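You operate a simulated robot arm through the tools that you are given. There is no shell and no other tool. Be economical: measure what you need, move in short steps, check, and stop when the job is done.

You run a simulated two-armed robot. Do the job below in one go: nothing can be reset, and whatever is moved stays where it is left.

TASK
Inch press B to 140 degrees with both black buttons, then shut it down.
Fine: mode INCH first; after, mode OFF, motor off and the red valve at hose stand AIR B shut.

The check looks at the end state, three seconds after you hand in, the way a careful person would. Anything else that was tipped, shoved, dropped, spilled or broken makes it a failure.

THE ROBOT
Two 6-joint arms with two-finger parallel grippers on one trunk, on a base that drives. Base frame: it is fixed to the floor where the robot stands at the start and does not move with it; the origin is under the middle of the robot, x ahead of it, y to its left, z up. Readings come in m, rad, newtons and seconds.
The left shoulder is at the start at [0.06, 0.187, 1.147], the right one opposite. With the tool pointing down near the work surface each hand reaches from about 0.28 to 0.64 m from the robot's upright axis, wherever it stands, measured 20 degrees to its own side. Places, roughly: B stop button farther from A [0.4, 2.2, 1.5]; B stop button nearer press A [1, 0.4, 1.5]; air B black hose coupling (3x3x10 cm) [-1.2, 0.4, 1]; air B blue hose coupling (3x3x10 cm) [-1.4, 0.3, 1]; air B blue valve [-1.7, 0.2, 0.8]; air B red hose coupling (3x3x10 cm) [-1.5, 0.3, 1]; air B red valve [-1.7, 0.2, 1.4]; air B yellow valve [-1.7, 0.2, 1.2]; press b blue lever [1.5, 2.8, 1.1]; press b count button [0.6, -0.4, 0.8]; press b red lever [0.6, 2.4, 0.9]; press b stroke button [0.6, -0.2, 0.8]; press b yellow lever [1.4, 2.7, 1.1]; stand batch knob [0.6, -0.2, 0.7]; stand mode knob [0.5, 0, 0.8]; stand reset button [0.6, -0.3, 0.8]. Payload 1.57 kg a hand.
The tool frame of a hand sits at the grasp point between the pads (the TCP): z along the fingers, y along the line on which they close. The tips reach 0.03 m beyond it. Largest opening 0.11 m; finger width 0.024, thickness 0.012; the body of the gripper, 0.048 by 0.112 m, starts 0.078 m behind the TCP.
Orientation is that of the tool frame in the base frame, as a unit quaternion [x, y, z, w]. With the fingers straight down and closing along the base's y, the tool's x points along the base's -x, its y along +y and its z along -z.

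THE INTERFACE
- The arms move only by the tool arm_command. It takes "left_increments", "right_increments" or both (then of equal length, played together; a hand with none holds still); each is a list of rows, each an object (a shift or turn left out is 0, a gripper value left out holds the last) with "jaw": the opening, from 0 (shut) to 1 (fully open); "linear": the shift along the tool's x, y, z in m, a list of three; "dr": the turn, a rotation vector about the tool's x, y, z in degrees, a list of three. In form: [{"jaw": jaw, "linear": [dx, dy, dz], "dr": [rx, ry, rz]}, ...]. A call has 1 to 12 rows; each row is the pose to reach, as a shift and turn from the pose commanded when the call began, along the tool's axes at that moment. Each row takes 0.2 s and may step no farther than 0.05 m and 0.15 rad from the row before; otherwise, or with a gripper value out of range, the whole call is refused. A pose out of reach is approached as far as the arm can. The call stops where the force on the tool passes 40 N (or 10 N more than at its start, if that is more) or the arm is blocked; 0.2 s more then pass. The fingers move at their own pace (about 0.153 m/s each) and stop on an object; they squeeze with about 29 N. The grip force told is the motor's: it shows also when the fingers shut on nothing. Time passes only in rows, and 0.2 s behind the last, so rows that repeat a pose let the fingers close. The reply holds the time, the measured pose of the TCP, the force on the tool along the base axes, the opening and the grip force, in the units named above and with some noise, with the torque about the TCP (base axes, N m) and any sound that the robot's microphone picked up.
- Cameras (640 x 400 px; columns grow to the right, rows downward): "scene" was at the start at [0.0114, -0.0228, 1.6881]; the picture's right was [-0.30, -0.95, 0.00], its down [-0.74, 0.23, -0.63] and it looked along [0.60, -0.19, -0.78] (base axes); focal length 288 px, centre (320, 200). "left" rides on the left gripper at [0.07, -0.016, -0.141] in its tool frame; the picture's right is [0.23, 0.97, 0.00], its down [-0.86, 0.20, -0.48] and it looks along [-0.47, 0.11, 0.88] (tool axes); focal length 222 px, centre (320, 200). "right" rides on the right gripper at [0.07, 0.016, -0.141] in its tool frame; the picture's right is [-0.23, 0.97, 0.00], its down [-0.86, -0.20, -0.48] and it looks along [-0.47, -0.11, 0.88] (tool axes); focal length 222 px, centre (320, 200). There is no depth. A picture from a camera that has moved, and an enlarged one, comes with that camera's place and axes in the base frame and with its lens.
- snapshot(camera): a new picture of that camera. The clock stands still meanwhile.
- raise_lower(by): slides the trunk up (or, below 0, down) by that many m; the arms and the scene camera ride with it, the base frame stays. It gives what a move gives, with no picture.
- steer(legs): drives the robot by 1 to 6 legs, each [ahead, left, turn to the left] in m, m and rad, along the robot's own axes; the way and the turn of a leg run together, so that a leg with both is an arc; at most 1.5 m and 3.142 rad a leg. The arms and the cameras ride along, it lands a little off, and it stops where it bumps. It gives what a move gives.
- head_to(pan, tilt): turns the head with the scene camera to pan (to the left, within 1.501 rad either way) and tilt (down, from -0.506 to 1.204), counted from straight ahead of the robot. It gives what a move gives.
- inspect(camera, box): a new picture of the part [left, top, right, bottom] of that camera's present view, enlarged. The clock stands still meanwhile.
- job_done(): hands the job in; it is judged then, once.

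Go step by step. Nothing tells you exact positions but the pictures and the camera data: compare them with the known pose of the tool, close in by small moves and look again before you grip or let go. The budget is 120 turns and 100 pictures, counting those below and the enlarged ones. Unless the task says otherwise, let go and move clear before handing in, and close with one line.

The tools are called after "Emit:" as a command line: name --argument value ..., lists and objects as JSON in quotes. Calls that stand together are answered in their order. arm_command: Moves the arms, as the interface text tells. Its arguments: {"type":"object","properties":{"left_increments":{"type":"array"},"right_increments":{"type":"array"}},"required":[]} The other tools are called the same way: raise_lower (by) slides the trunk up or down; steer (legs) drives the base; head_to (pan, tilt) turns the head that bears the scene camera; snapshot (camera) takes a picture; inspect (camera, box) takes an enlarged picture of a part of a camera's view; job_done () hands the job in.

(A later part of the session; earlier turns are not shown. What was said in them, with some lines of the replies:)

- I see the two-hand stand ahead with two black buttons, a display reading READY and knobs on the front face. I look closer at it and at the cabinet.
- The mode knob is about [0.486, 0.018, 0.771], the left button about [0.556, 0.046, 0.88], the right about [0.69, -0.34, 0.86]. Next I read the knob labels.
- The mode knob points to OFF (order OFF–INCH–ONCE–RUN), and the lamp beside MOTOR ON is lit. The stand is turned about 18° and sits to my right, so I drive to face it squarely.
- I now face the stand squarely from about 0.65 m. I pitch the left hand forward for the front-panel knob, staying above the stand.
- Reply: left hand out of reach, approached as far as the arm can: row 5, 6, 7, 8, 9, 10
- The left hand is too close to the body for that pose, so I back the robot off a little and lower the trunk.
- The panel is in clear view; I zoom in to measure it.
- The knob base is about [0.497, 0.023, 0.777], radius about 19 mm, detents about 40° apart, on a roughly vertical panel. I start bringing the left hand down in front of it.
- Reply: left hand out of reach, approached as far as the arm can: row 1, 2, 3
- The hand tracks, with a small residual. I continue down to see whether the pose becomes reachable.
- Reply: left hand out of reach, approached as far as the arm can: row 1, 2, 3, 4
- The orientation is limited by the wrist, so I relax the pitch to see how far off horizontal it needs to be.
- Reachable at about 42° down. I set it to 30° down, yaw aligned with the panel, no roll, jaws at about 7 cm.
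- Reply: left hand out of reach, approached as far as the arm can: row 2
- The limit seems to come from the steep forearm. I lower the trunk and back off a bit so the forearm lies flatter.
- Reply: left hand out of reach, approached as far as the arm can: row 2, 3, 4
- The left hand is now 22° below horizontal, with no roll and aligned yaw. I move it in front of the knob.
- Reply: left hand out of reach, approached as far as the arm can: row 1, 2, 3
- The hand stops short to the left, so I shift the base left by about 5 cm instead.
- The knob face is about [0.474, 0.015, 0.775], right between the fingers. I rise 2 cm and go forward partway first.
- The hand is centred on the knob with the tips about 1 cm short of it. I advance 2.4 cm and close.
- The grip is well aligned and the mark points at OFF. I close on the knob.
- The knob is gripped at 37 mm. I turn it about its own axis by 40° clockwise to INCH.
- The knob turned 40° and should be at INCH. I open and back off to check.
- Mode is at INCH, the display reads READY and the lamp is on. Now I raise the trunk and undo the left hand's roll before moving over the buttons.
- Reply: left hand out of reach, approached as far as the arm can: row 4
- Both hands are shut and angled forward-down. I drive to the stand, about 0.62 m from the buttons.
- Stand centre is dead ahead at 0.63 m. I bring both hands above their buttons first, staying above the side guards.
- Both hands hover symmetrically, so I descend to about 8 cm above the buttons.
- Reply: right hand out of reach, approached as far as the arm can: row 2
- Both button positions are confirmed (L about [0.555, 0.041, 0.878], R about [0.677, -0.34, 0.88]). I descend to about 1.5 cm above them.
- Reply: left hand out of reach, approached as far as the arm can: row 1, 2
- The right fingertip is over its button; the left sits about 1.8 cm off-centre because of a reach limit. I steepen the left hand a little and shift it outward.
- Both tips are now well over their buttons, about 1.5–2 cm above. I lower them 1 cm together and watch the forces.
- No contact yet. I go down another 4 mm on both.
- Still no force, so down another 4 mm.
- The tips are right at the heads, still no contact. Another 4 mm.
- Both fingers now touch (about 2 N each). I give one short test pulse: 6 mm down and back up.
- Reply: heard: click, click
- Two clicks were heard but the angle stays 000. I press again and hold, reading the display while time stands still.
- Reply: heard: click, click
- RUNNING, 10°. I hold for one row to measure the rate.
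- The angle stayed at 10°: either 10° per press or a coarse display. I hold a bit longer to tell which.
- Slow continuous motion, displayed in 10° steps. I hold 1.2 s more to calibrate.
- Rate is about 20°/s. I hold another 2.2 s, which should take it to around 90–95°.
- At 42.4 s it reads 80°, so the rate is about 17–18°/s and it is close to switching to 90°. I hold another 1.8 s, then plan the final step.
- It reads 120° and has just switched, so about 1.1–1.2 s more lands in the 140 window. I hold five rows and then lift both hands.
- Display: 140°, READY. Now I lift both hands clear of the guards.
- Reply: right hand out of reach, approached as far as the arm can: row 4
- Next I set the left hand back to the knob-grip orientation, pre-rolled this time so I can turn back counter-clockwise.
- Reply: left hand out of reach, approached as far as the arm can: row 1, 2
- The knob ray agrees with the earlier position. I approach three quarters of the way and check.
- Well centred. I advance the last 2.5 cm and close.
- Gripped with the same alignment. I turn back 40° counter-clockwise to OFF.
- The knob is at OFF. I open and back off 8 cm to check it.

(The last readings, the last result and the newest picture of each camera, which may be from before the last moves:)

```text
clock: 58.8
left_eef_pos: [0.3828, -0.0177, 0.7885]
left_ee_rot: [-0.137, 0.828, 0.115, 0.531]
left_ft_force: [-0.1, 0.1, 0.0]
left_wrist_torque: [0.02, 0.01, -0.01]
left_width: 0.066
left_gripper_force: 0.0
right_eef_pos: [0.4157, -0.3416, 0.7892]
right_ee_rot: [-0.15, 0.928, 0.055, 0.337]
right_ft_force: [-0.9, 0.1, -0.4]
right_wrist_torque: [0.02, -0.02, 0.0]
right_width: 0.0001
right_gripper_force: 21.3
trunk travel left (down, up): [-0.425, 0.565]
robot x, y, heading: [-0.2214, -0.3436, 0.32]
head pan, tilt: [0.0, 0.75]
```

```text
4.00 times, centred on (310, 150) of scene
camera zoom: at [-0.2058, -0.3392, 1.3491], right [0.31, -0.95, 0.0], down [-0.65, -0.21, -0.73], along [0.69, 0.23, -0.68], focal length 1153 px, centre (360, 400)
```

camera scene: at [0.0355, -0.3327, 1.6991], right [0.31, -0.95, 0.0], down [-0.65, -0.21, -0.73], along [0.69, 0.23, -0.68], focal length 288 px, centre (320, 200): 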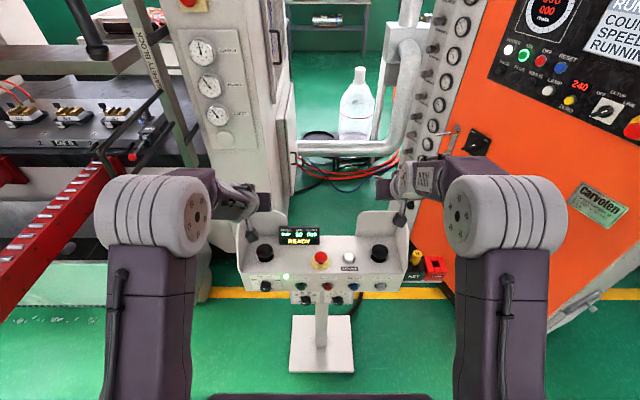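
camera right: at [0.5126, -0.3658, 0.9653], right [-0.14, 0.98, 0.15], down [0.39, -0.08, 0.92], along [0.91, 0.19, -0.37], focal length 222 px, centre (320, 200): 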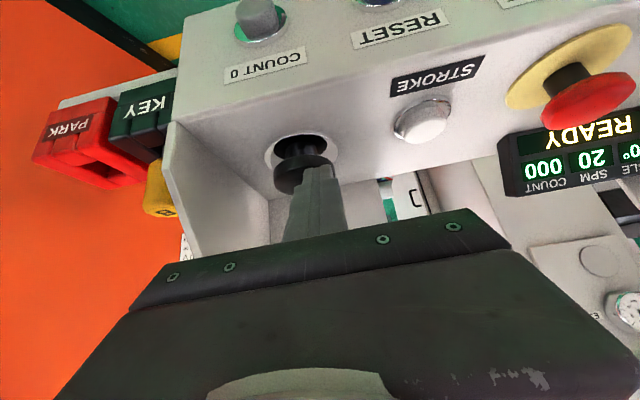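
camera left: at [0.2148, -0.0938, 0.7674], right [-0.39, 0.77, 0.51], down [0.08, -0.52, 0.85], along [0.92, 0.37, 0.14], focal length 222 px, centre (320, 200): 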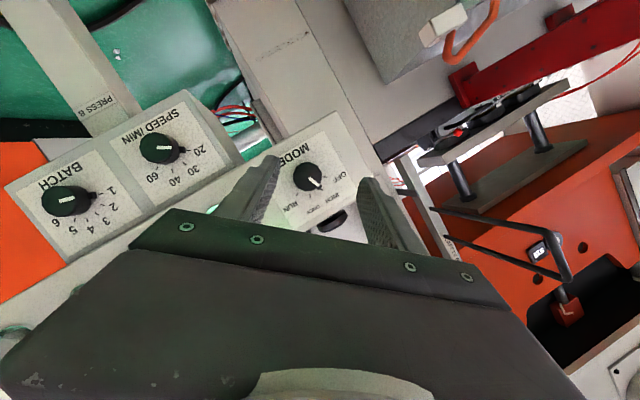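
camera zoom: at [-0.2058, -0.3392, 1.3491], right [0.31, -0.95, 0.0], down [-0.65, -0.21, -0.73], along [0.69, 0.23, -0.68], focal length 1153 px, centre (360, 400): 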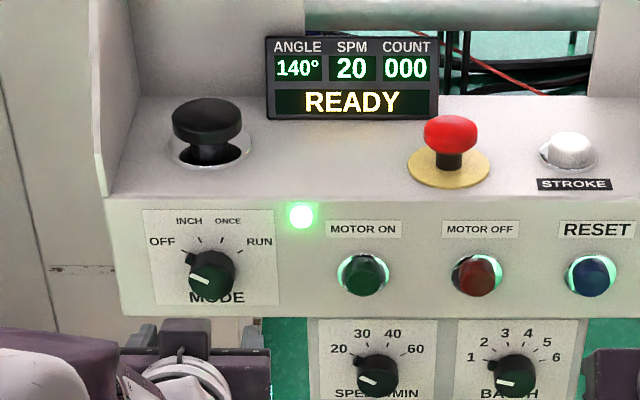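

Mode OFF, angle 140, lamp still on. Motor-off is about 0.216 m to the right of the knob at [0.55, -0.188, 0.776], so I shut the left jaw and slide the base right.

Emit:
arm_command --left_increments '[{"jaw": 0, "linear": [0.007, 0, 0.003]}, {"jaw": 0, "linear": [0.007, 0, 0.003]}]'

Emit:
steer --legs '[[0.0, -0.216, 0.0]]'

Emit:
snapshot --camera "left"

Emit:
snapshot --camera "scene"

```text
clock: 59.4
left_eef_pos: [0.3825, -0.0176, 0.7799]
left_ee_rot: [-0.136, 0.829, 0.115, 0.531]
left_ft_force: [0.1, -0.5, -0.2]
left_wrist_torque: [0.04, -0.01, -0.03]
left_width: 0.0
left_gripper_force: 21.3
right_eef_pos: [0.415, -0.3411, 0.7894]
right_ee_rot: [-0.15, 0.928, 0.055, 0.338]
right_ft_force: [-0.2, 0.8, -0.3]
right_wrist_torque: [0.01, 0.02, -0.01]
right_width: 0.0001
right_gripper_force: 21.2
trunk travel left (down, up): [-0.425, 0.565]
robot x, y, heading: [-0.2248, -0.3455, 0.318]
head pan, tilt: [0.0, 0.75]
```

```text
clock: 61.1
left_eef_pos: [0.451, -0.2202, 0.779]
left_ee_rot: [-0.137, 0.828, 0.116, 0.531]
left_ft_force: [0.3, -0.4, -0.7]
left_wrist_torque: [0.02, 0.01, 0.03]
left_width: 0.0
left_gripper_force: 21.8
right_eef_pos: [0.4839, -0.5451, 0.7894]
right_ee_rot: [-0.15, 0.927, 0.055, 0.338]
right_ft_force: [0.2, 0.4, -0.7]
right_wrist_torque: [0.01, 0.02, 0.02]
right_width: 0.0
right_gripper_force: 21.3
trunk travel left (down, up): [-0.425, 0.565]
robot x, y, heading: [-0.1586, -0.5497, 0.32]
head pan, tilt: [0.0, 0.75]
```

```text
39 pictures are left
camera left: at [0.3092, -0.2909, 0.7746], right [-0.43, 0.89, -0.16], down [-0.13, 0.11, 0.98], along [0.89, 0.45, 0.07], focal length 222 px, centre (320, 200)
```

left: 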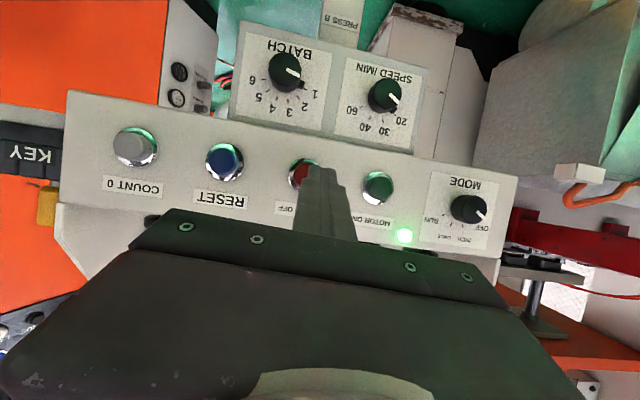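

```text
38 pictures are left
camera scene: at [-0.1378, -0.5434, 1.3491], right [0.31, -0.95, 0.0], down [-0.65, -0.21, -0.73], along [0.69, 0.23, -0.68], focal length 288 px, centre (320, 200)
```

scene: 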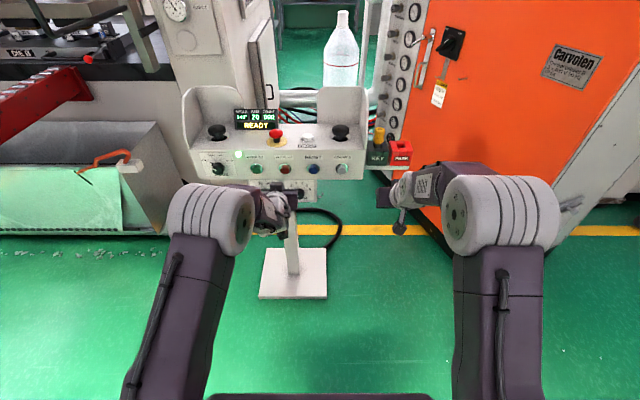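

The tip is in line with the red button (about 6 mm left of centre). I advance 6.5 cm with that correction.

Emit:
arm_command --left_increments '[{"linear": [-0.0134, -0.0045, 0.0295]}, {"linear": [-0.0268, -0.0086, 0.059]}]'

Emit:
inspect --camera "left" --box '[220, 100, 420, 225]'

Emit:
inspect --camera "scene" --box '[240, 130, 340, 200]'

```text
clock: 61.7
left_eef_pos: [0.5152, -0.2043, 0.7792]
left_ee_rot: [-0.137, 0.829, 0.115, 0.531]
left_ft_force: [0.2, 0.0, 0.2]
left_wrist_torque: [-0.01, 0.04, -0.01]
left_width: 0.0003
left_gripper_force: 21.1
right_eef_pos: [0.4833, -0.5437, 0.7893]
right_ee_rot: [-0.15, 0.928, 0.054, 0.338]
right_ft_force: [-0.3, -0.1, -0.2]
right_wrist_torque: [-0.02, -0.03, 0.02]
right_width: 0.0
right_gripper_force: 21.7
trunk travel left (down, up): [-0.425, 0.565]
robot x, y, heading: [-0.1584, -0.5488, 0.321]
head pan, tilt: [0.0, 0.75]
```

```text
3.20 times, centred on (320, 162) of left
camera zoom: at [0.3729, -0.2747, 0.7739], right [-0.43, 0.89, -0.16], down [-0.13, 0.12, 0.98], along [0.89, 0.45, 0.07], focal length 711 px, centre (320, 320)
```

zoom: 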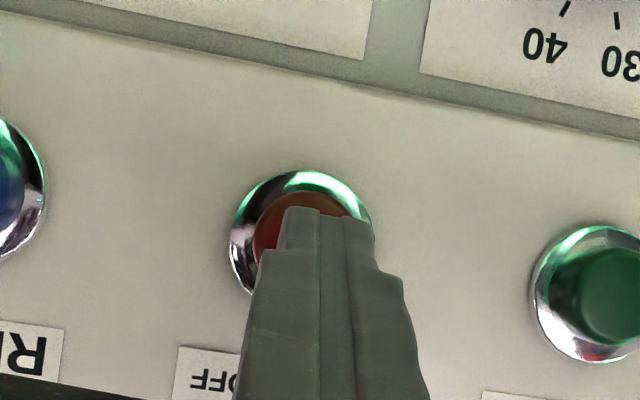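

```text
5.71 times, centred on (290, 165) of scene
camera zoom: at [-0.1377, -0.542, 1.3492], right [0.31, -0.95, 0.0], down [-0.65, -0.21, -0.73], along [0.69, 0.23, -0.68], focal length 1647 px, centre (491, 400)
```

zoom: 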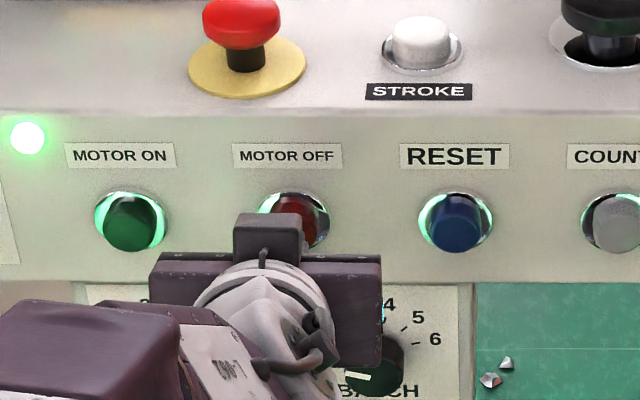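

The finger is over the red button. I push forward in small steps.

Emit:
arm_command --left_increments '[{"linear": [-0.0016, -0.003, 0.0036]}, {"linear": [-0.0033, -0.003, 0.0073]}, {"linear": [-0.005, -0.003, 0.0109]}]'

```text
clock: 62.5
left_eef_pos: [0.5259, -0.2042, 0.7806]
left_ee_rot: [-0.138, 0.829, 0.116, 0.53]
left_ft_force: [-1.9, -0.2, -0.1]
left_wrist_torque: [-0.02, -0.04, -0.01]
left_width: 0.0001
left_gripper_force: 21.1
right_eef_pos: [0.4812, -0.5446, 0.789]
right_ee_rot: [-0.149, 0.928, 0.054, 0.337]
right_ft_force: [-0.5, -0.2, -0.3]
right_wrist_torque: [0.02, -0.01, 0.01]
right_width: 0.0002
right_gripper_force: 21.2
trunk travel left (down, up): [-0.425, 0.565]
robot x, y, heading: [-0.1542, -0.551, 0.317]
head pan, tilt: [0.0, 0.75]
```

Contact at about 2 N; I push a few more millimetres.

Emit:
arm_command --left_increments '[{"linear": [-0.0012, 0, 0.0027]}, {"linear": [-0.0025, 0, 0.0055]}]'

Emit:
inspect --camera "scene" --box '[220, 100, 340, 190]'

```text
clock: 63.1
left_eef_pos: [0.5292, -0.2033, 0.7791]
left_ee_rot: [-0.136, 0.829, 0.114, 0.53]
left_ft_force: [-22.2, -8.4, -3.2]
left_wrist_torque: [0.02, 0.19, -0.07]
left_width: 0.0
left_gripper_force: 21.4
right_eef_pos: [0.4808, -0.546, 0.7918]
right_ee_rot: [-0.149, 0.927, 0.054, 0.34]
right_ft_force: [-0.3, 0.7, -0.1]
right_wrist_torque: [0.0, -0.03, 0.0]
right_width: 0.0001
right_gripper_force: 21.4
trunk travel left (down, up): [-0.425, 0.565]
robot x, y, heading: [-0.1547, -0.5463, 0.319]
head pan, tilt: [0.0, 0.75]
heard: click
```

```text
4.44 times, centred on (280, 145) of scene
camera zoom: at [-0.1417, -0.5434, 1.3491], right [0.31, -0.95, 0.0], down [-0.65, -0.21, -0.73], along [0.7, 0.23, -0.68], focal length 1281 px, centre (498, 444)
```

zoom: 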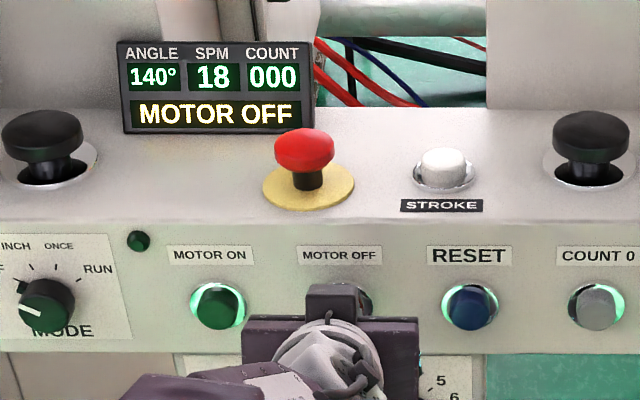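

MOTOR OFF, lamp dark, angle 140. I back the hand away, then the robot, and turn towards the hose stand.

Emit:
arm_command --left_increments '[{"linear": [0.0165, 0.0016, -0.0364]}, {"linear": [0.033, 0.003, -0.0727]}, {"linear": [0.0495, 0.005, -0.109]}]'

Emit:
steer --legs '[[-0.25, 0.0, 0.0]]'

Emit:
head_to --pan 1.5 --tilt 0.3

Emit:
snapshot --camera "scene"

```text
clock: 63.9
left_eef_pos: [0.4179, -0.2387, 0.7801]
left_ee_rot: [-0.136, 0.828, 0.115, 0.531]
left_ft_force: [-0.4, -1.1, 0.1]
left_wrist_torque: [0.0, -0.03, -0.04]
left_width: 0.0
left_gripper_force: 21.0
right_eef_pos: [0.4821, -0.5451, 0.7895]
right_ee_rot: [-0.149, 0.928, 0.054, 0.337]
right_ft_force: [-1.4, -0.6, 1.1]
right_wrist_torque: [-0.01, 0.02, 0.01]
right_width: 0.0
right_gripper_force: 20.7
trunk travel left (down, up): [-0.425, 0.565]
robot x, y, heading: [-0.1597, -0.5496, 0.32]
head pan, tilt: [0.0, 0.75]
```

```text
clock: 65.7
left_eef_pos: [0.18, -0.3187, 0.7807]
left_ee_rot: [-0.137, 0.828, 0.115, 0.531]
left_ft_force: [-1.1, -0.2, 0.7]
left_wrist_torque: [-0.03, 0.03, -0.01]
left_width: 0.0
left_gripper_force: 20.9
right_eef_pos: [0.2448, -0.623, 0.7898]
right_ee_rot: [-0.148, 0.928, 0.054, 0.339]
right_ft_force: [0.0, 0.2, 0.0]
right_wrist_torque: [0.0, 0.01, 0.0]
right_width: 0.0001
right_gripper_force: 21.4
trunk travel left (down, up): [-0.425, 0.565]
robot x, y, heading: [-0.3978, -0.6313, 0.32]
head pan, tilt: [0.0, 0.75]
```

```text
clock: 67.3
left_eef_pos: [0.1815, -0.3178, 0.7787]
left_ee_rot: [-0.137, 0.828, 0.116, 0.531]
left_ft_force: [0.4, -0.3, 0.7]
left_wrist_torque: [0.01, -0.02, 0.0]
left_width: 0.0
left_gripper_force: 21.5
right_eef_pos: [0.2445, -0.6233, 0.7894]
right_ee_rot: [-0.148, 0.928, 0.054, 0.338]
right_ft_force: [0.2, -0.4, -0.5]
right_wrist_torque: [-0.01, -0.01, -0.02]
right_width: 0.0
right_gripper_force: 21.7
trunk travel left (down, up): [-0.425, 0.565]
robot x, y, heading: [-0.3948, -0.6262, 0.316]
head pan, tilt: [1.499, 0.3]
```

```text
34 pictures are left
camera scene: at [-0.4773, -0.556, 1.3895], right [0.97, 0.24, 0.0], down [0.07, -0.29, -0.96], along [-0.23, 0.93, -0.3], focal length 288 px, centre (320, 200)
```

scene: 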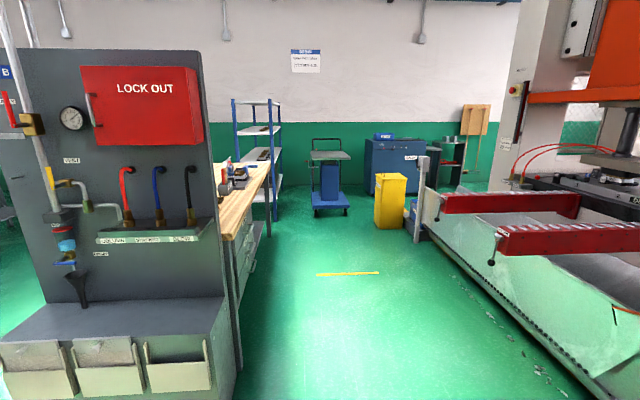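

The AIR B hose stand is to my left, with the red valve high on its left pipe. I turn to face it squarely and raise the trunk.

Emit:
steer --legs '[[0.0, 0.0, 1.63]]'

Emit:
raise_lower --by 0.4

Emit:
head_to --pan 0.3 --tilt 0.4

Emit:
snapshot --camera "scene"

```text
clock: 71.6
left_eef_pos: [-0.7388, -0.0684, 0.7794]
left_ee_rot: [0.696, -0.47, -0.465, -0.281]
left_ft_force: [0.1, 0.1, -0.2]
left_wrist_torque: [0.01, 0.02, -0.04]
left_width: 0.0001
left_gripper_force: 21.1
right_eef_pos: [-0.4374, 0.0122, 0.79]
right_ee_rot: [0.776, -0.53, -0.283, -0.193]
right_ft_force: [0.0, 0.0, 0.9]
right_wrist_torque: [-0.02, 0.05, 0.04]
right_width: 0.0
right_gripper_force: 21.4
trunk travel left (down, up): [-0.425, 0.565]
robot x, y, heading: [-0.3931, -0.627, 1.943]
head pan, tilt: [1.499, 0.3]
```

```text
clock: 75.5
left_eef_pos: [-0.7384, -0.0687, 1.1799]
left_ee_rot: [0.696, -0.471, -0.464, -0.28]
left_ft_force: [0.2, 0.5, -0.5]
left_wrist_torque: [0.04, 0.0, 0.01]
left_width: 0.0001
left_gripper_force: 21.4
right_eef_pos: [-0.4372, 0.0127, 1.1896]
right_ee_rot: [0.776, -0.529, -0.282, -0.193]
right_ft_force: [-0.3, 0.5, 0.4]
right_wrist_torque: [0.01, 0.01, 0.02]
right_width: 0.0002
right_gripper_force: 21.1
trunk travel left (down, up): [-0.825, 0.165]
robot x, y, heading: [-0.3924, -0.6289, 1.941]
head pan, tilt: [1.499, 0.3]
```

```text
clock: 76.9
left_eef_pos: [-0.7378, -0.0688, 1.1794]
left_ee_rot: [0.695, -0.471, -0.464, -0.282]
left_ft_force: [-0.5, 0.8, 0.1]
left_wrist_torque: [0.0, 0.02, 0.0]
left_width: 0.0002
left_gripper_force: 21.5
right_eef_pos: [-0.4373, 0.0121, 1.1895]
right_ee_rot: [0.776, -0.529, -0.283, -0.193]
right_ft_force: [0.4, 0.0, 1.1]
right_wrist_torque: [-0.01, 0.01, 0.02]
right_width: 0.0
right_gripper_force: 21.7
trunk travel left (down, up): [-0.825, 0.165]
robot x, y, heading: [-0.3978, -0.6271, 1.944]
head pan, tilt: [0.3, 0.4]
```

```text
33 pictures are left
camera scene: at [-0.4338, -0.6112, 1.7803], right [0.78, 0.62, 0.0], down [0.24, -0.3, -0.92], along [-0.58, 0.72, -0.39], focal length 288 px, centre (320, 200)
```

scene: 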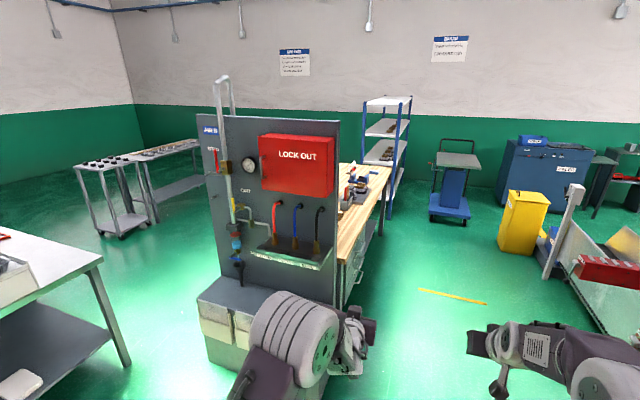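

Emit:
inspect --camera "scene" --box '[190, 110, 290, 220]'

Emit:
inspect --camera "scene" --box '[195, 190, 285, 290]'

```text
3.64 times, centred on (240, 165) of scene
camera zoom: at [-0.4338, -0.6112, 1.7803], right [0.78, 0.62, 0.0], down [0.24, -0.3, -0.92], along [-0.58, 0.72, -0.39], focal length 1048 px, centre (611, 327)
```

zoom: 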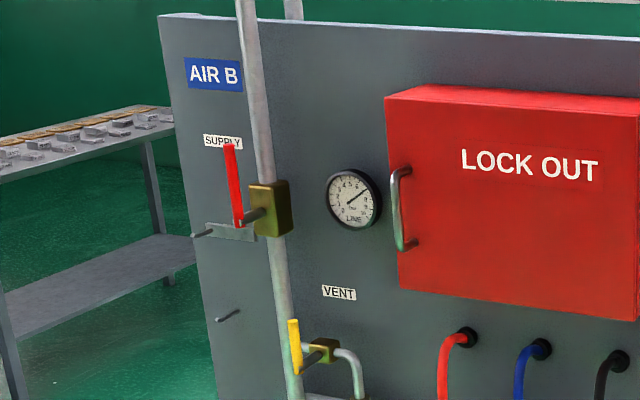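

```text
4.00 times, centred on (240, 240) of scene
camera zoom: at [-0.4338, -0.6112, 1.7803], right [0.78, 0.62, 0.0], down [0.24, -0.3, -0.92], along [-0.58, 0.72, -0.39], focal length 1153 px, centre (640, 40)
```

zoom: 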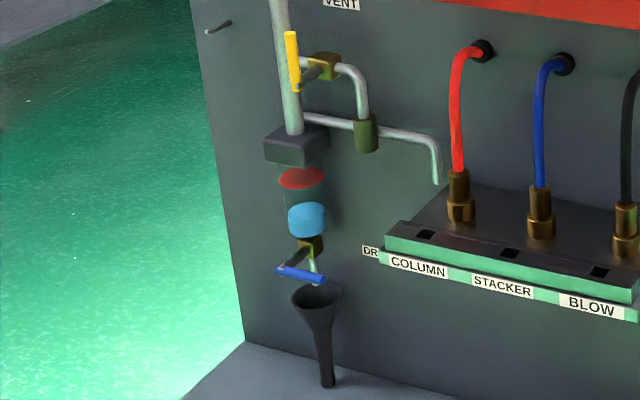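

The red SUPPLY lever stands vertical along its pipe (open), with its pivot about [-1.72, 0.18, 1.34]. Shut should be horizontal, probably left over its plate. I pull both hands in before driving over.

Emit:
arm_command --left_increments '[{"linear": [-0.015, 0.001, -0.034]}, {"linear": [-0.03, 0.002, -0.068]}, {"linear": [-0.05, 0.003, -0.102]}, {"linear": [-0.07, 0.004, -0.136]}, {"linear": [-0.087, 0.005, -0.17]}]' --right_increments '[{"linear": [0.03, 0, -0.026]}, {"linear": [0.06, 0, -0.052]}, {"linear": [0.09, 0, -0.077]}, {"linear": [0.12, 0, -0.103]}, {"linear": [0.153, 0, -0.129]}]'

Emit:
steer --legs '[[0.0, 0.87, 0.0], [0.35, 0.0, -0.08]]'

Emit:
head_to --pan 0.15 --tilt 0.55

Emit:
snapshot --camera "scene"

```text
clock: 78.1
left_eef_pos: [-0.6891, -0.1801, 1.3315]
left_ee_rot: [0.696, -0.469, -0.466, -0.281]
left_ft_force: [-0.9, -0.5, -0.2]
left_wrist_torque: [0.01, 0.02, 0.01]
left_width: 0.0
left_gripper_force: 21.7
right_eef_pos: [-0.363, -0.1668, 1.1904]
right_ee_rot: [0.777, -0.528, -0.284, -0.191]
right_ft_force: [0.5, -0.7, 0.1]
right_wrist_torque: [0.0, 0.01, 0.0]
right_width: 0.0
right_gripper_force: 21.5
right hand out of reach, approached as far as the arm can: row 2, 3, 4, 5
trunk travel left (down, up): [-0.825, 0.165]
robot x, y, heading: [-0.391, -0.6243, 1.942]
head pan, tilt: [0.3, 0.4]
```

```text
clock: 84.5
left_eef_pos: [-1.5772, -0.1488, 1.3299]
left_ee_rot: [0.676, -0.497, -0.454, -0.299]
left_ft_force: [0.6, 0.5, 0.0]
left_wrist_torque: [0.01, 0.0, 0.0]
left_width: 0.0001
left_gripper_force: 21.5
right_eef_pos: [-1.2506, -0.1595, 1.1896]
right_ee_rot: [0.756, -0.559, -0.276, -0.201]
right_ft_force: [0.3, -0.4, -0.1]
right_wrist_torque: [0.02, 0.01, 0.01]
right_width: 0.0
right_gripper_force: 21.0
trunk travel left (down, up): [-0.825, 0.165]
robot x, y, heading: [-1.3171, -0.6221, 1.871]
head pan, tilt: [0.3, 0.4]
```

```text
clock: 85.2
left_eef_pos: [-1.5776, -0.1453, 1.3291]
left_ee_rot: [0.677, -0.498, -0.452, -0.299]
left_ft_force: [-0.3, 0.2, 0.7]
left_wrist_torque: [0.0, -0.04, -0.04]
left_width: 0.0
left_gripper_force: 21.2
right_eef_pos: [-1.2518, -0.157, 1.1903]
right_ee_rot: [0.756, -0.559, -0.275, -0.201]
right_ft_force: [0.3, -0.1, 0.1]
right_wrist_torque: [-0.04, -0.03, -0.01]
right_width: 0.0
right_gripper_force: 22.0
trunk travel left (down, up): [-0.825, 0.165]
robot x, y, heading: [-1.3221, -0.6187, 1.863]
head pan, tilt: [0.15, 0.55]
```

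```text
30 pictures are left
camera scene: at [-1.3433, -0.5942, 1.7666], right [0.9, 0.43, 0.0], down [0.23, -0.47, -0.85], along [-0.37, 0.77, -0.52], focal length 288 px, centre (320, 200)
```

scene: 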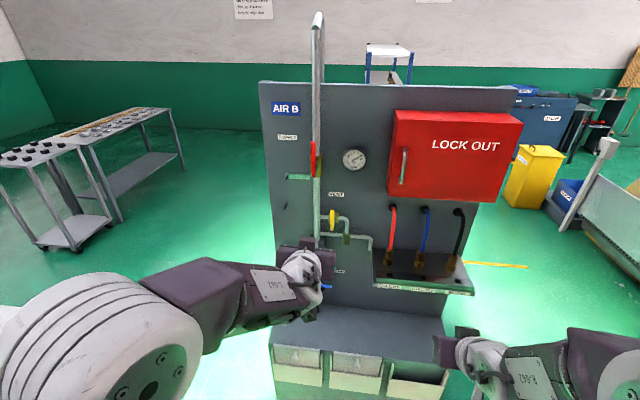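

Emit:
inspect --camera "scene" --box '[260, 100, 380, 200]'

Emit:
snapshot --camera "left"

```text
4.00 times, centred on (320, 150) of scene
camera zoom: at [-1.3433, -0.5942, 1.7666], right [0.9, 0.43, 0.0], down [0.23, -0.47, -0.85], along [-0.37, 0.77, -0.52], focal length 1153 px, centre (320, 400)
```

zoom: 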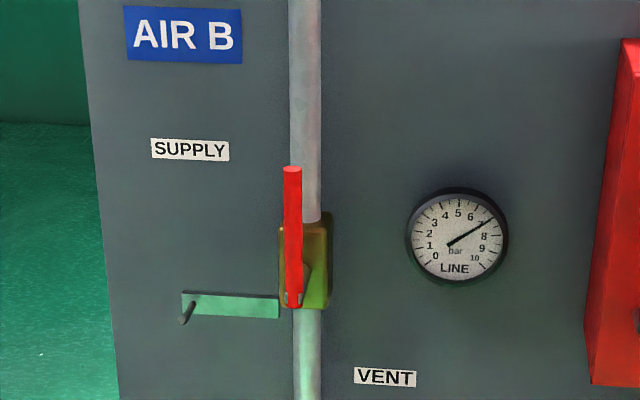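

```text
28 pictures are left
camera left: at [-1.5101, -0.2887, 1.3243], right [-0.9, -0.41, -0.16], down [-0.12, -0.13, 0.98], along [-0.42, 0.9, 0.07], focal length 222 px, centre (320, 200)
```

left: 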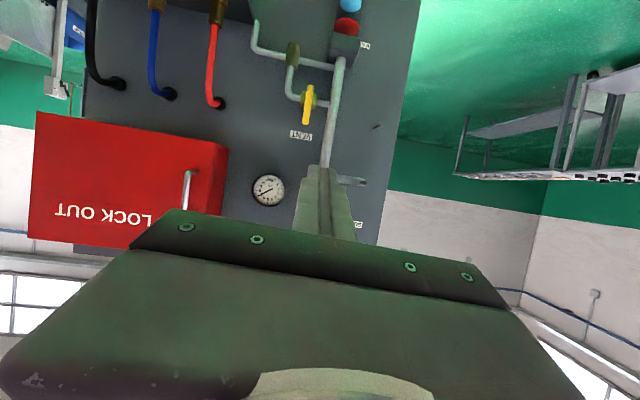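

Clear now: the red lever is vertical, with a lock plate to its left for the shut position. Its pivot is about [-1.735, 0.175, 1.342] and its top about 1.45. I raise the trunk 10 cm and drive 14 cm nearer.

Emit:
raise_lower --by 0.1

Emit:
steer --legs '[[0.14, 0.0, 0.0]]'

Emit:
inspect --camera "scene" --box '[240, 100, 400, 220]'

Emit:
snapshot --camera "left"

```text
clock: 86.6
left_eef_pos: [-1.5772, -0.1453, 1.4298]
left_ee_rot: [0.677, -0.497, -0.453, -0.299]
left_ft_force: [-0.1, 0.0, 0.1]
left_wrist_torque: [0.02, 0.01, -0.01]
left_width: 0.0
left_gripper_force: 21.9
right_eef_pos: [-1.2513, -0.1574, 1.289]
right_ee_rot: [0.756, -0.559, -0.276, -0.2]
right_ft_force: [0.3, 0.0, -0.4]
right_wrist_torque: [-0.01, -0.01, 0.01]
right_width: 0.0
right_gripper_force: 21.2
trunk travel left (down, up): [-0.925, 0.065]
robot x, y, heading: [-1.3237, -0.6164, 1.865]
head pan, tilt: [0.15, 0.55]
```

```text
clock: 87.9
left_eef_pos: [-1.6174, -0.0153, 1.4313]
left_ee_rot: [0.675, -0.498, -0.454, -0.301]
left_ft_force: [0.2, -1.6, -0.6]
left_wrist_torque: [0.0, -0.01, -0.01]
left_width: 0.0
left_gripper_force: 20.9
right_eef_pos: [-1.2905, -0.0277, 1.2902]
right_ee_rot: [0.756, -0.558, -0.276, -0.201]
right_ft_force: [0.5, 0.0, 0.2]
right_wrist_torque: [0.03, -0.01, 0.01]
right_width: 0.0003
right_gripper_force: 21.2
trunk travel left (down, up): [-0.925, 0.065]
robot x, y, heading: [-1.359, -0.4841, 1.867]
head pan, tilt: [0.15, 0.55]
```

```text
3.33 times, centred on (320, 160) of scene
camera zoom: at [-1.3822, -0.4658, 1.8666], right [0.9, 0.43, 0.0], down [0.22, -0.47, -0.85], along [-0.37, 0.77, -0.52], focal length 961 px, centre (320, 333)
```

zoom: 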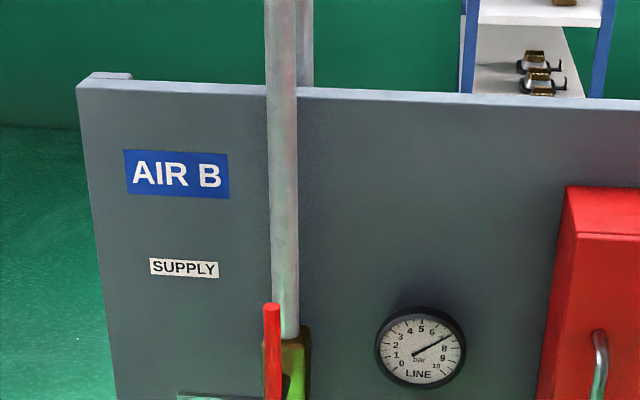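

```text
26 pictures are left
camera left: at [-1.5495, -0.1592, 1.4255], right [-0.9, -0.41, -0.16], down [-0.12, -0.13, 0.98], along [-0.42, 0.9, 0.07], focal length 222 px, centre (320, 200)
```

left: 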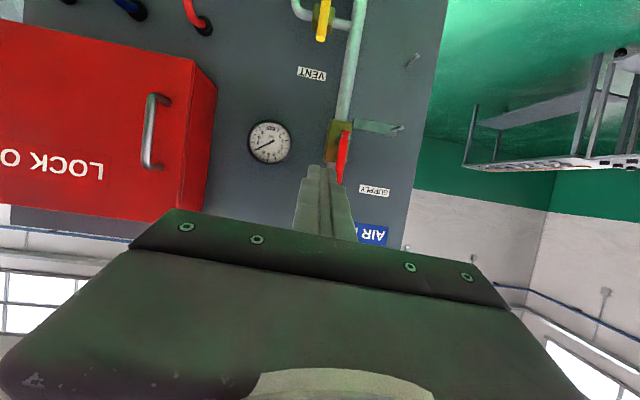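

The finger is about 6 cm right of the lever and 19 cm short of it. I advance 15 cm and shift 2 cm left.

Emit:
arm_command --left_increments '[{"linear": [-0.0154, 0.0036, 0.0343]}, {"linear": [-0.0308, 0.0072, 0.0687]}, {"linear": [-0.0462, 0.0108, 0.103]}, {"linear": [-0.0616, 0.0144, 0.1374]}]'

Emit:
snapshot --camera "left"

Emit:
head_to --pan 0.2 --tilt 0.7

Emit:
inspect --camera "scene" --box '[240, 80, 400, 200]'

```text
clock: 88.9
left_eef_pos: [-1.6804, 0.1285, 1.4292]
left_ee_rot: [0.677, -0.498, -0.453, -0.298]
left_ft_force: [0.9, 0.6, 0.0]
left_wrist_torque: [-0.02, -0.05, 0.03]
left_width: 0.0
left_gripper_force: 21.7
right_eef_pos: [-1.2927, -0.0219, 1.2889]
right_ee_rot: [0.757, -0.559, -0.275, -0.199]
right_ft_force: [0.5, -0.5, 0.8]
right_wrist_torque: [0.02, 0.01, -0.02]
right_width: 0.0
right_gripper_force: 21.4
trunk travel left (down, up): [-0.925, 0.065]
robot x, y, heading: [-1.3582, -0.4875, 1.866]
head pan, tilt: [0.15, 0.55]
```

```text
25 pictures are left
camera left: at [-1.6142, -0.0151, 1.4237], right [-0.9, -0.41, -0.16], down [-0.12, -0.13, 0.98], along [-0.42, 0.9, 0.07], focal length 222 px, centre (320, 200)
```

left: 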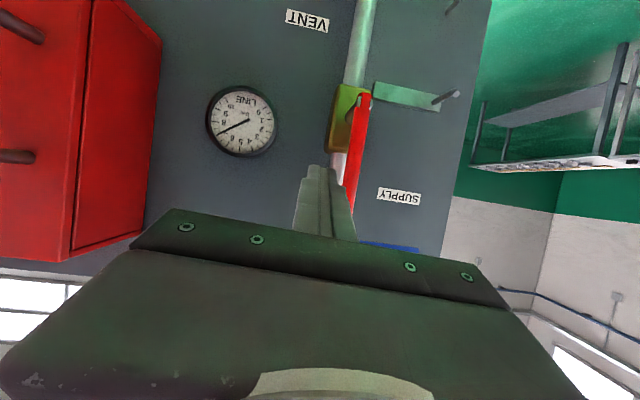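

```text
clock: 89.6
left_eef_pos: [-1.6804, 0.1256, 1.4297]
left_ee_rot: [0.676, -0.498, -0.453, -0.3]
left_ft_force: [-0.5, 0.1, 0.1]
left_wrist_torque: [0.02, 0.03, 0.04]
left_width: 0.0001
left_gripper_force: 21.5
right_eef_pos: [-1.2922, -0.023, 1.2896]
right_ee_rot: [0.756, -0.559, -0.275, -0.2]
right_ft_force: [-0.5, 0.7, -0.9]
right_wrist_torque: [0.0, -0.03, 0.0]
right_width: 0.0
right_gripper_force: 21.5
trunk travel left (down, up): [-0.925, 0.065]
robot x, y, heading: [-1.3613, -0.4873, 1.866]
head pan, tilt: [0.201, 0.7]
```

```text
3.33 times, centred on (320, 140) of scene
camera zoom: at [-1.3858, -0.4663, 1.8534], right [0.88, 0.48, 0.0], down [0.31, -0.57, -0.76], along [-0.36, 0.67, -0.64], focal length 961 px, centre (320, 400)
```

zoom: 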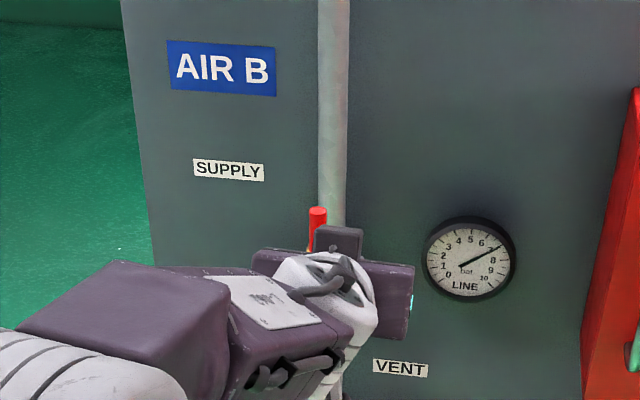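

The tip is 3.7 cm right of the lever and 3.4 cm short of its plane. I advance 4.6 cm so it sits beside the lever.

Emit:
arm_command --left_increments '[{"linear": [-0.0095, -0.0009, 0.0209]}, {"linear": [-0.019, -0.0017, 0.0418]}]'

Emit:
snapshot --camera "left"

```text
clock: 90.2
left_eef_pos: [-1.6935, 0.172, 1.4279]
left_ee_rot: [0.677, -0.499, -0.452, -0.299]
left_ft_force: [0.0, -0.7, 0.3]
left_wrist_torque: [-0.01, 0.0, -0.01]
left_width: 0.0
left_gripper_force: 21.4
right_eef_pos: [-1.2922, -0.023, 1.2888]
right_ee_rot: [0.756, -0.56, -0.274, -0.199]
right_ft_force: [-0.3, 0.0, -0.2]
right_wrist_torque: [-0.03, -0.02, -0.02]
right_width: 0.0001
right_gripper_force: 21.0
trunk travel left (down, up): [-0.925, 0.065]
robot x, y, heading: [-1.3639, -0.4824, 1.864]
head pan, tilt: [0.201, 0.7]
```

```text
23 pictures are left
camera left: at [-1.6272, 0.0284, 1.423], right [-0.9, -0.41, -0.16], down [-0.12, -0.13, 0.98], along [-0.42, 0.9, 0.07], focal length 222 px, centre (320, 200)
```

left: 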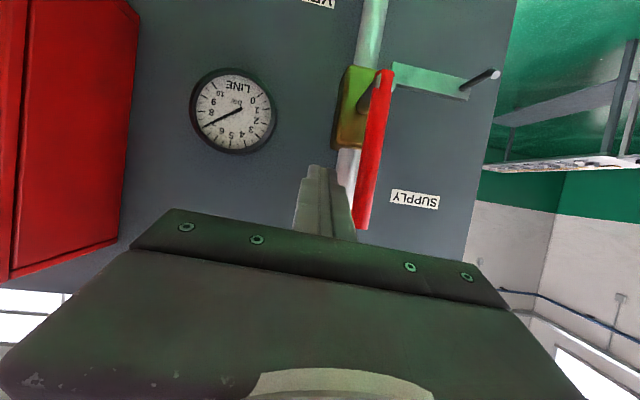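

The finger is beside the lever with the tip 1.2 cm past its plane. I push it left along the arc, to about 60° first.

Emit:
arm_command --left_increments '[{"linear": [0.005, 0.0165, 0.003]}, {"linear": [0.0042, 0.029, 0.0031]}, {"linear": [0.0033, 0.0415, 0.0032]}, {"linear": [0.006, 0.054, 0.005]}, {"linear": [0.0094, 0.0659, 0.007]}, {"linear": [0.016, 0.076, 0.0105]}, {"linear": [0.0232, 0.0861, 0.0141]}]'

Emit:
snapshot --camera "left"

```text
clock: 91.0
left_eef_pos: [-1.7107, 0.1627, 1.4245]
left_ee_rot: [0.669, -0.51, -0.443, -0.309]
left_ft_force: [32.0, 8.4, 3.7]
left_wrist_torque: [0.21, -0.52, -0.53]
left_width: 0.0
left_gripper_force: 21.6
right_eef_pos: [-1.2853, -0.0247, 1.2893]
right_ee_rot: [0.754, -0.562, -0.277, -0.201]
right_ft_force: [0.0, -0.5, -0.4]
right_wrist_torque: [0.03, -0.08, -0.06]
right_width: 0.0001
right_gripper_force: 21.5
trunk travel left (down, up): [-0.925, 0.065]
robot x, y, heading: [-1.363, -0.4851, 1.863]
head pan, tilt: [0.201, 0.7]
stopped in row 4 (left hand): the force on the tool passed its limit at 43 N (the readings are from after the stop); the commanded pose is now the measured one
```

```text
22 pictures are left
camera left: at [-1.649, 0.0169, 1.4217], right [-0.91, -0.37, -0.17], down [-0.13, -0.12, 0.98], along [-0.39, 0.92, 0.06], focal length 222 px, centre (320, 200)
```

left: 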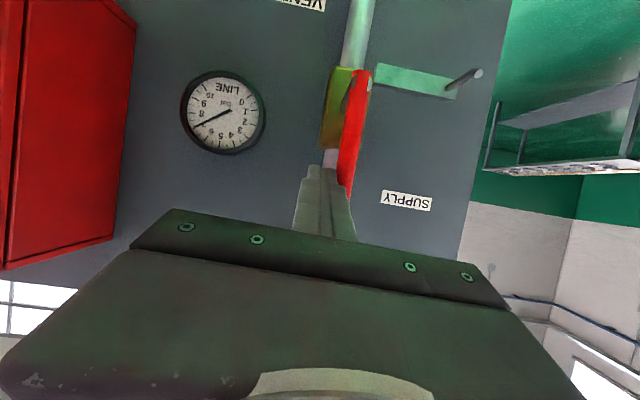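

The lever did not yield at 43 N at this radius. I look closely at the valve before trying anything else.

Emit:
arm_command --left_increments '[{"linear": [0, -0.012, 0]}]'

Emit:
inspect --camera "left" --box '[300, 40, 500, 210]'

```text
clock: 91.4
left_eef_pos: [-1.7094, 0.1638, 1.4235]
left_ee_rot: [0.673, -0.505, -0.446, -0.305]
left_ft_force: [14.5, 4.8, 3.5]
left_wrist_torque: [0.09, -0.19, -0.24]
left_width: 0.0002
left_gripper_force: 21.3
right_eef_pos: [-1.2886, -0.0252, 1.2899]
right_ee_rot: [0.755, -0.56, -0.276, -0.2]
right_ft_force: [-0.3, -1.1, 0.5]
right_wrist_torque: [-0.01, -0.04, -0.05]
right_width: 0.0
right_gripper_force: 21.5
trunk travel left (down, up): [-0.925, 0.065]
robot x, y, heading: [-1.3595, -0.4847, 1.864]
head pan, tilt: [0.201, 0.7]
```

```text
2.35 times, centred on (400, 125) of left
camera zoom: at [-1.6459, 0.0188, 1.4202], right [-0.91, -0.39, -0.17], down [-0.13, -0.12, 0.98], along [-0.41, 0.91, 0.06], focal length 523 px, centre (132, 376)
```

zoom: 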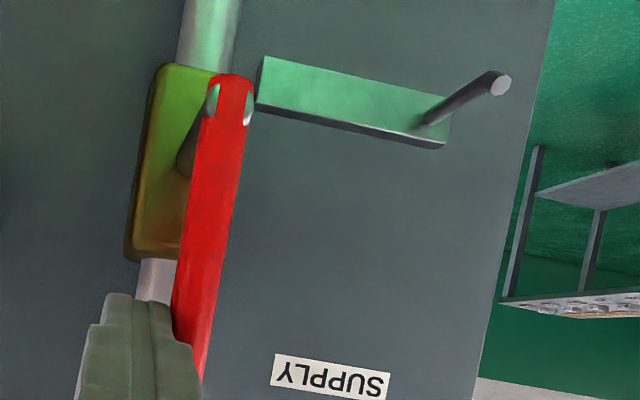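

The plate and peg on the left look like the shut-position stop, so left seems right but the valve is stiff. I move up to the lever's end for more leverage and push again.

Emit:
arm_command --left_increments '[{"linear": [0, -0.012, 0]}, {"linear": [-0.0237, -0.012, -0.0107]}, {"linear": [-0.0237, 0.0, -0.0107]}, {"linear": [-0.0237, 0.01, -0.0107]}, {"linear": [-0.0237, 0.02, -0.0107]}, {"linear": [-0.0237, 0.03, -0.0107]}, {"linear": [-0.023, 0.04, -0.0103]}, {"linear": [-0.022, 0.05, -0.01]}]'

Emit:
inspect --camera "left" --box '[280, 50, 480, 220]'

```text
clock: 92.7
left_eef_pos: [-1.7114, 0.1649, 1.4483]
left_ee_rot: [0.666, -0.513, -0.441, -0.313]
left_ft_force: [30.6, 7.5, -2.0]
left_wrist_torque: [0.13, -0.59, -0.39]
left_width: 0.0003
left_gripper_force: 20.7
right_eef_pos: [-1.2836, -0.0247, 1.2882]
right_ee_rot: [0.752, -0.563, -0.277, -0.202]
right_ft_force: [-0.6, -0.3, 0.1]
right_wrist_torque: [-0.03, -0.02, -0.05]
right_width: 0.0
right_gripper_force: 21.5
trunk travel left (down, up): [-0.925, 0.065]
robot x, y, heading: [-1.3555, -0.4848, 1.86]
head pan, tilt: [0.201, 0.7]
stopped in row 6 (left hand): the force on the tool passed its limit at 44 N (the readings are from after the stop); the commanded pose is now the measured one
```

```text
2.35 times, centred on (380, 135) of left
camera zoom: at [-1.651, 0.0174, 1.4451], right [-0.91, -0.37, -0.17], down [-0.13, -0.12, 0.98], along [-0.38, 0.92, 0.06], focal length 523 px, centre (179, 353)
```

zoom: 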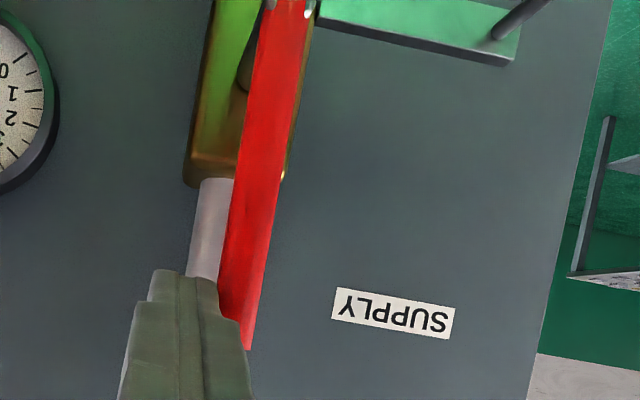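

No motion at all at the lever's end either, so this is a hard stop. The lever must turn the other way, so I go round to its left side.

Emit:
arm_command --left_increments '[{"linear": [0, -0.02, 0]}, {"linear": [0.0186, -0.0206, -0.041]}, {"linear": [0.0186, 0.0194, -0.041]}, {"linear": [0.0186, 0.0594, -0.041]}, {"linear": [0.002, 0.06, 0]}]'

Emit:
snapshot --camera "left"

```text
clock: 93.9
left_eef_pos: [-1.7827, 0.1444, 1.4459]
left_ee_rot: [0.673, -0.508, -0.442, -0.307]
left_ft_force: [0.0, -0.6, -0.1]
left_wrist_torque: [-0.04, -0.02, -0.02]
left_width: 0.0
left_gripper_force: 21.6
left hand out of reach, approached as far as the arm can: row 4
right_eef_pos: [-1.2903, -0.0225, 1.2879]
right_ee_rot: [0.755, -0.561, -0.274, -0.201]
right_ft_force: [-0.3, 1.0, 0.0]
right_wrist_torque: [-0.03, -0.03, -0.03]
right_width: 0.0002
right_gripper_force: 20.9
trunk travel left (down, up): [-0.925, 0.065]
robot x, y, heading: [-1.3614, -0.4832, 1.859]
head pan, tilt: [0.201, 0.7]
```

```text
19 pictures are left
camera left: at [-1.7202, -0.0018, 1.4424], right [-0.91, -0.38, -0.17], down [-0.13, -0.12, 0.98], along [-0.4, 0.92, 0.06], focal length 222 px, centre (320, 200)
```

left: 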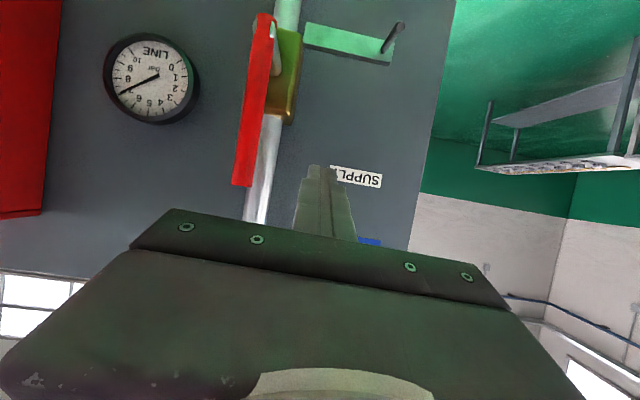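

The finger is now left of the lever. I push it right along the mirrored arc.

Emit:
arm_command --left_increments '[{"linear": [0.0093, -0.03, 0.0048]}, {"linear": [0.0085, -0.042, 0.0045]}, {"linear": [0.0077, -0.053, 0.0043]}, {"linear": [0.0064, -0.0636, 0.004]}, {"linear": [0.0094, -0.078, 0.0056]}, {"linear": [0.0125, -0.091, 0.0072]}, {"linear": [0.0198, -0.103, 0.0108]}, {"linear": [0.027, -0.1143, 0.0142]}]'

Emit:
snapshot --camera "left"

```text
clock: 95.7
left_eef_pos: [-1.6733, 0.1774, 1.413]
left_ee_rot: [0.672, -0.508, -0.443, -0.308]
left_ft_force: [-1.4, -0.3, 0.0]
left_wrist_torque: [0.01, 0.03, 0.04]
left_width: 0.0
left_gripper_force: 21.0
left hand out of reach, approached as far as the arm can: row 1, 2, 3
right_eef_pos: [-1.2869, -0.0239, 1.2908]
right_ee_rot: [0.754, -0.561, -0.275, -0.201]
right_ft_force: [-0.4, 1.1, 0.7]
right_wrist_torque: [-0.03, 0.0, 0.0]
right_width: 0.0003
right_gripper_force: 21.6
trunk travel left (down, up): [-0.925, 0.065]
robot x, y, heading: [-1.3621, -0.484, 1.86]
head pan, tilt: [0.201, 0.7]
```

```text
18 pictures are left
camera left: at [-1.6107, 0.0321, 1.4093], right [-0.91, -0.38, -0.17], down [-0.13, -0.12, 0.98], along [-0.39, 0.92, 0.06], focal length 222 px, centre (320, 200)
```

left: 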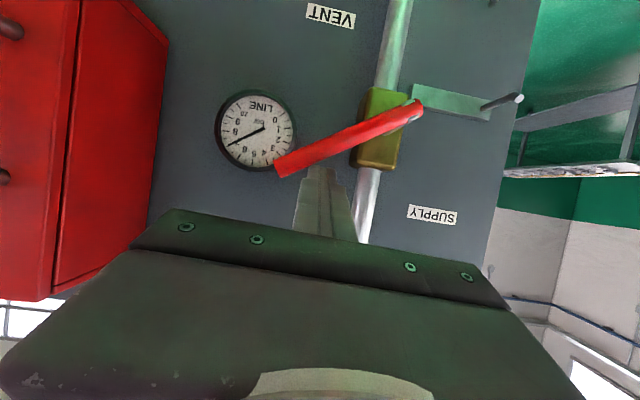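

The lever swings right easily and is at about 60°. I press it down to the horizontal stop.

Emit:
arm_command --left_increments '[{"linear": [0.0106, -0.008, 0.005]}, {"linear": [0.021, -0.016, 0.0098]}, {"linear": [0.0331, -0.0207, 0.0154]}, {"linear": [0.04, -0.021, 0.0186]}, {"linear": [0.0465, -0.021, 0.0215]}, {"linear": [0.053, -0.021, 0.0245]}]'

Emit:
snapshot --camera "left"

```text
clock: 97.3
left_eef_pos: [-1.6562, 0.1844, 1.366]
left_ee_rot: [0.668, -0.502, -0.451, -0.311]
left_ft_force: [1.1, 2.0, 7.9]
left_wrist_torque: [0.28, 0.03, -0.05]
left_width: 0.0
left_gripper_force: 21.6
right_eef_pos: [-1.2881, -0.0256, 1.2902]
right_ee_rot: [0.754, -0.561, -0.275, -0.202]
right_ft_force: [-0.7, -0.2, 0.8]
right_wrist_torque: [0.0, 0.02, -0.02]
right_width: 0.0
right_gripper_force: 21.0
trunk travel left (down, up): [-0.925, 0.065]
robot x, y, heading: [-1.3592, -0.4847, 1.86]
head pan, tilt: [0.201, 0.7]
stopped in row 6 (left hand): the force on the tool passed its limit at 42 N (the readings are from after the stop); the commanded pose is now the measured one
```

```text
17 pictures are left
camera left: at [-1.5934, 0.0399, 1.3585], right [-0.91, -0.38, -0.17], down [-0.13, -0.14, 0.98], along [-0.4, 0.91, 0.08], focal length 222 px, centre (320, 200)
```

left: 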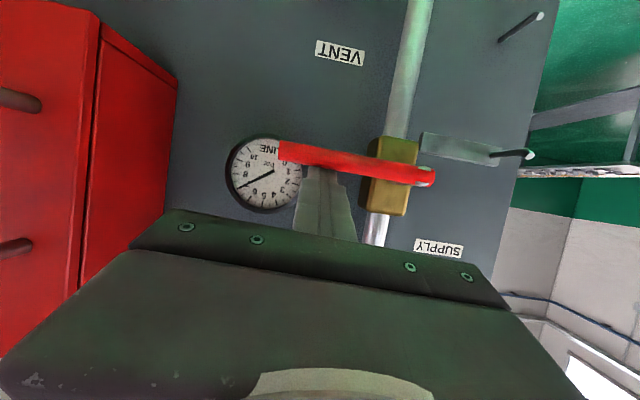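

The lever is horizontal, perpendicular to the pipe and at its stop: shut. I lift off, back away and check.

Emit:
arm_command --left_increments '[{"linear": [-0.0182, 0, -0.0083]}, {"linear": [0.002, 0, -0.052]}, {"linear": [0.0205, 0, -0.093]}, {"linear": [0.039, 0, -0.134]}]'

Emit:
steer --legs '[[-0.25, 0.0, 0.0]]'

Emit:
head_to --pan 0.15 --tilt 0.55

Emit:
inspect --camera "scene" --box '[230, 60, 430, 260]'

```text
clock: 98.3
left_eef_pos: [-1.6137, 0.053, 1.3813]
left_ee_rot: [0.668, -0.503, -0.45, -0.312]
left_ft_force: [0.3, -1.1, 0.6]
left_wrist_torque: [0.05, -0.03, -0.02]
left_width: 0.0
left_gripper_force: 21.0
right_eef_pos: [-1.2876, -0.0247, 1.2893]
right_ee_rot: [0.754, -0.561, -0.275, -0.202]
right_ft_force: [0.5, 0.5, -0.6]
right_wrist_torque: [0.02, 0.05, -0.01]
right_width: 0.0002
right_gripper_force: 21.4
trunk travel left (down, up): [-0.925, 0.065]
robot x, y, heading: [-1.3609, -0.4859, 1.856]
head pan, tilt: [0.201, 0.7]
```

```text
clock: 100.1
left_eef_pos: [-1.544, -0.182, 1.3796]
left_ee_rot: [0.669, -0.505, -0.449, -0.311]
left_ft_force: [0.5, -0.4, -0.3]
left_wrist_torque: [0.03, 0.0, -0.01]
left_width: 0.0
left_gripper_force: 21.1
right_eef_pos: [-1.2169, -0.2598, 1.2877]
right_ee_rot: [0.754, -0.562, -0.274, -0.201]
right_ft_force: [0.5, 1.3, 0.5]
right_wrist_torque: [0.02, -0.05, 0.01]
right_width: 0.0
right_gripper_force: 21.2
trunk travel left (down, up): [-0.925, 0.065]
robot x, y, heading: [-1.2864, -0.7251, 1.86]
head pan, tilt: [0.201, 0.7]
```

```text
clock: 100.8
left_eef_pos: [-1.5441, -0.185, 1.3802]
left_ee_rot: [0.669, -0.503, -0.45, -0.311]
left_ft_force: [0.1, 0.4, -0.4]
left_wrist_torque: [0.01, -0.02, 0.03]
left_width: 0.0
left_gripper_force: 21.5
right_eef_pos: [-1.2171, -0.2626, 1.2899]
right_ee_rot: [0.755, -0.561, -0.275, -0.2]
right_ft_force: [0.0, -0.1, -0.3]
right_wrist_torque: [0.05, -0.01, 0.01]
right_width: 0.0
right_gripper_force: 21.4
trunk travel left (down, up): [-0.925, 0.065]
robot x, y, heading: [-1.2899, -0.7238, 1.855]
head pan, tilt: [0.15, 0.55]
```

```text
2.00 times, centred on (330, 160) of scene
camera zoom: at [-1.3114, -0.6987, 1.8665], right [0.91, 0.42, 0.0], down [0.22, -0.47, -0.85], along [-0.36, 0.77, -0.52], focal length 577 px, centre (300, 280)
```

zoom: 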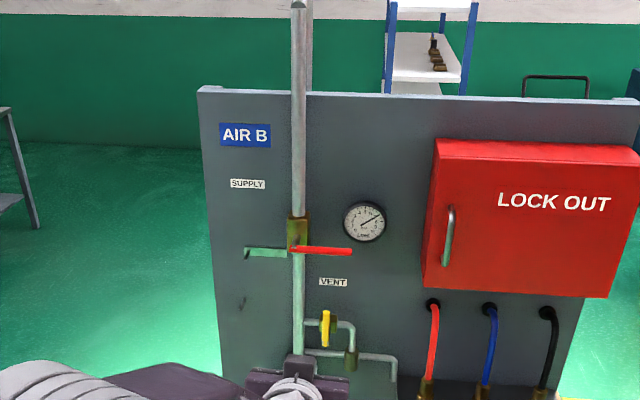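

The red lever is now horizontal across its pipe and so shut. The press was left at 140°, mode OFF, motor off, and both hands are clear, so I hand in.

Emit:
job_done

```text
The job is handed in.
```

The job is handed in: I inched press B with both black buttons to a display reading of 140°, then set the mode to OFF, switched the motor off and shut the red AIR B valve. The display shows whole tens only, so the exact angle within that reading is unknown.
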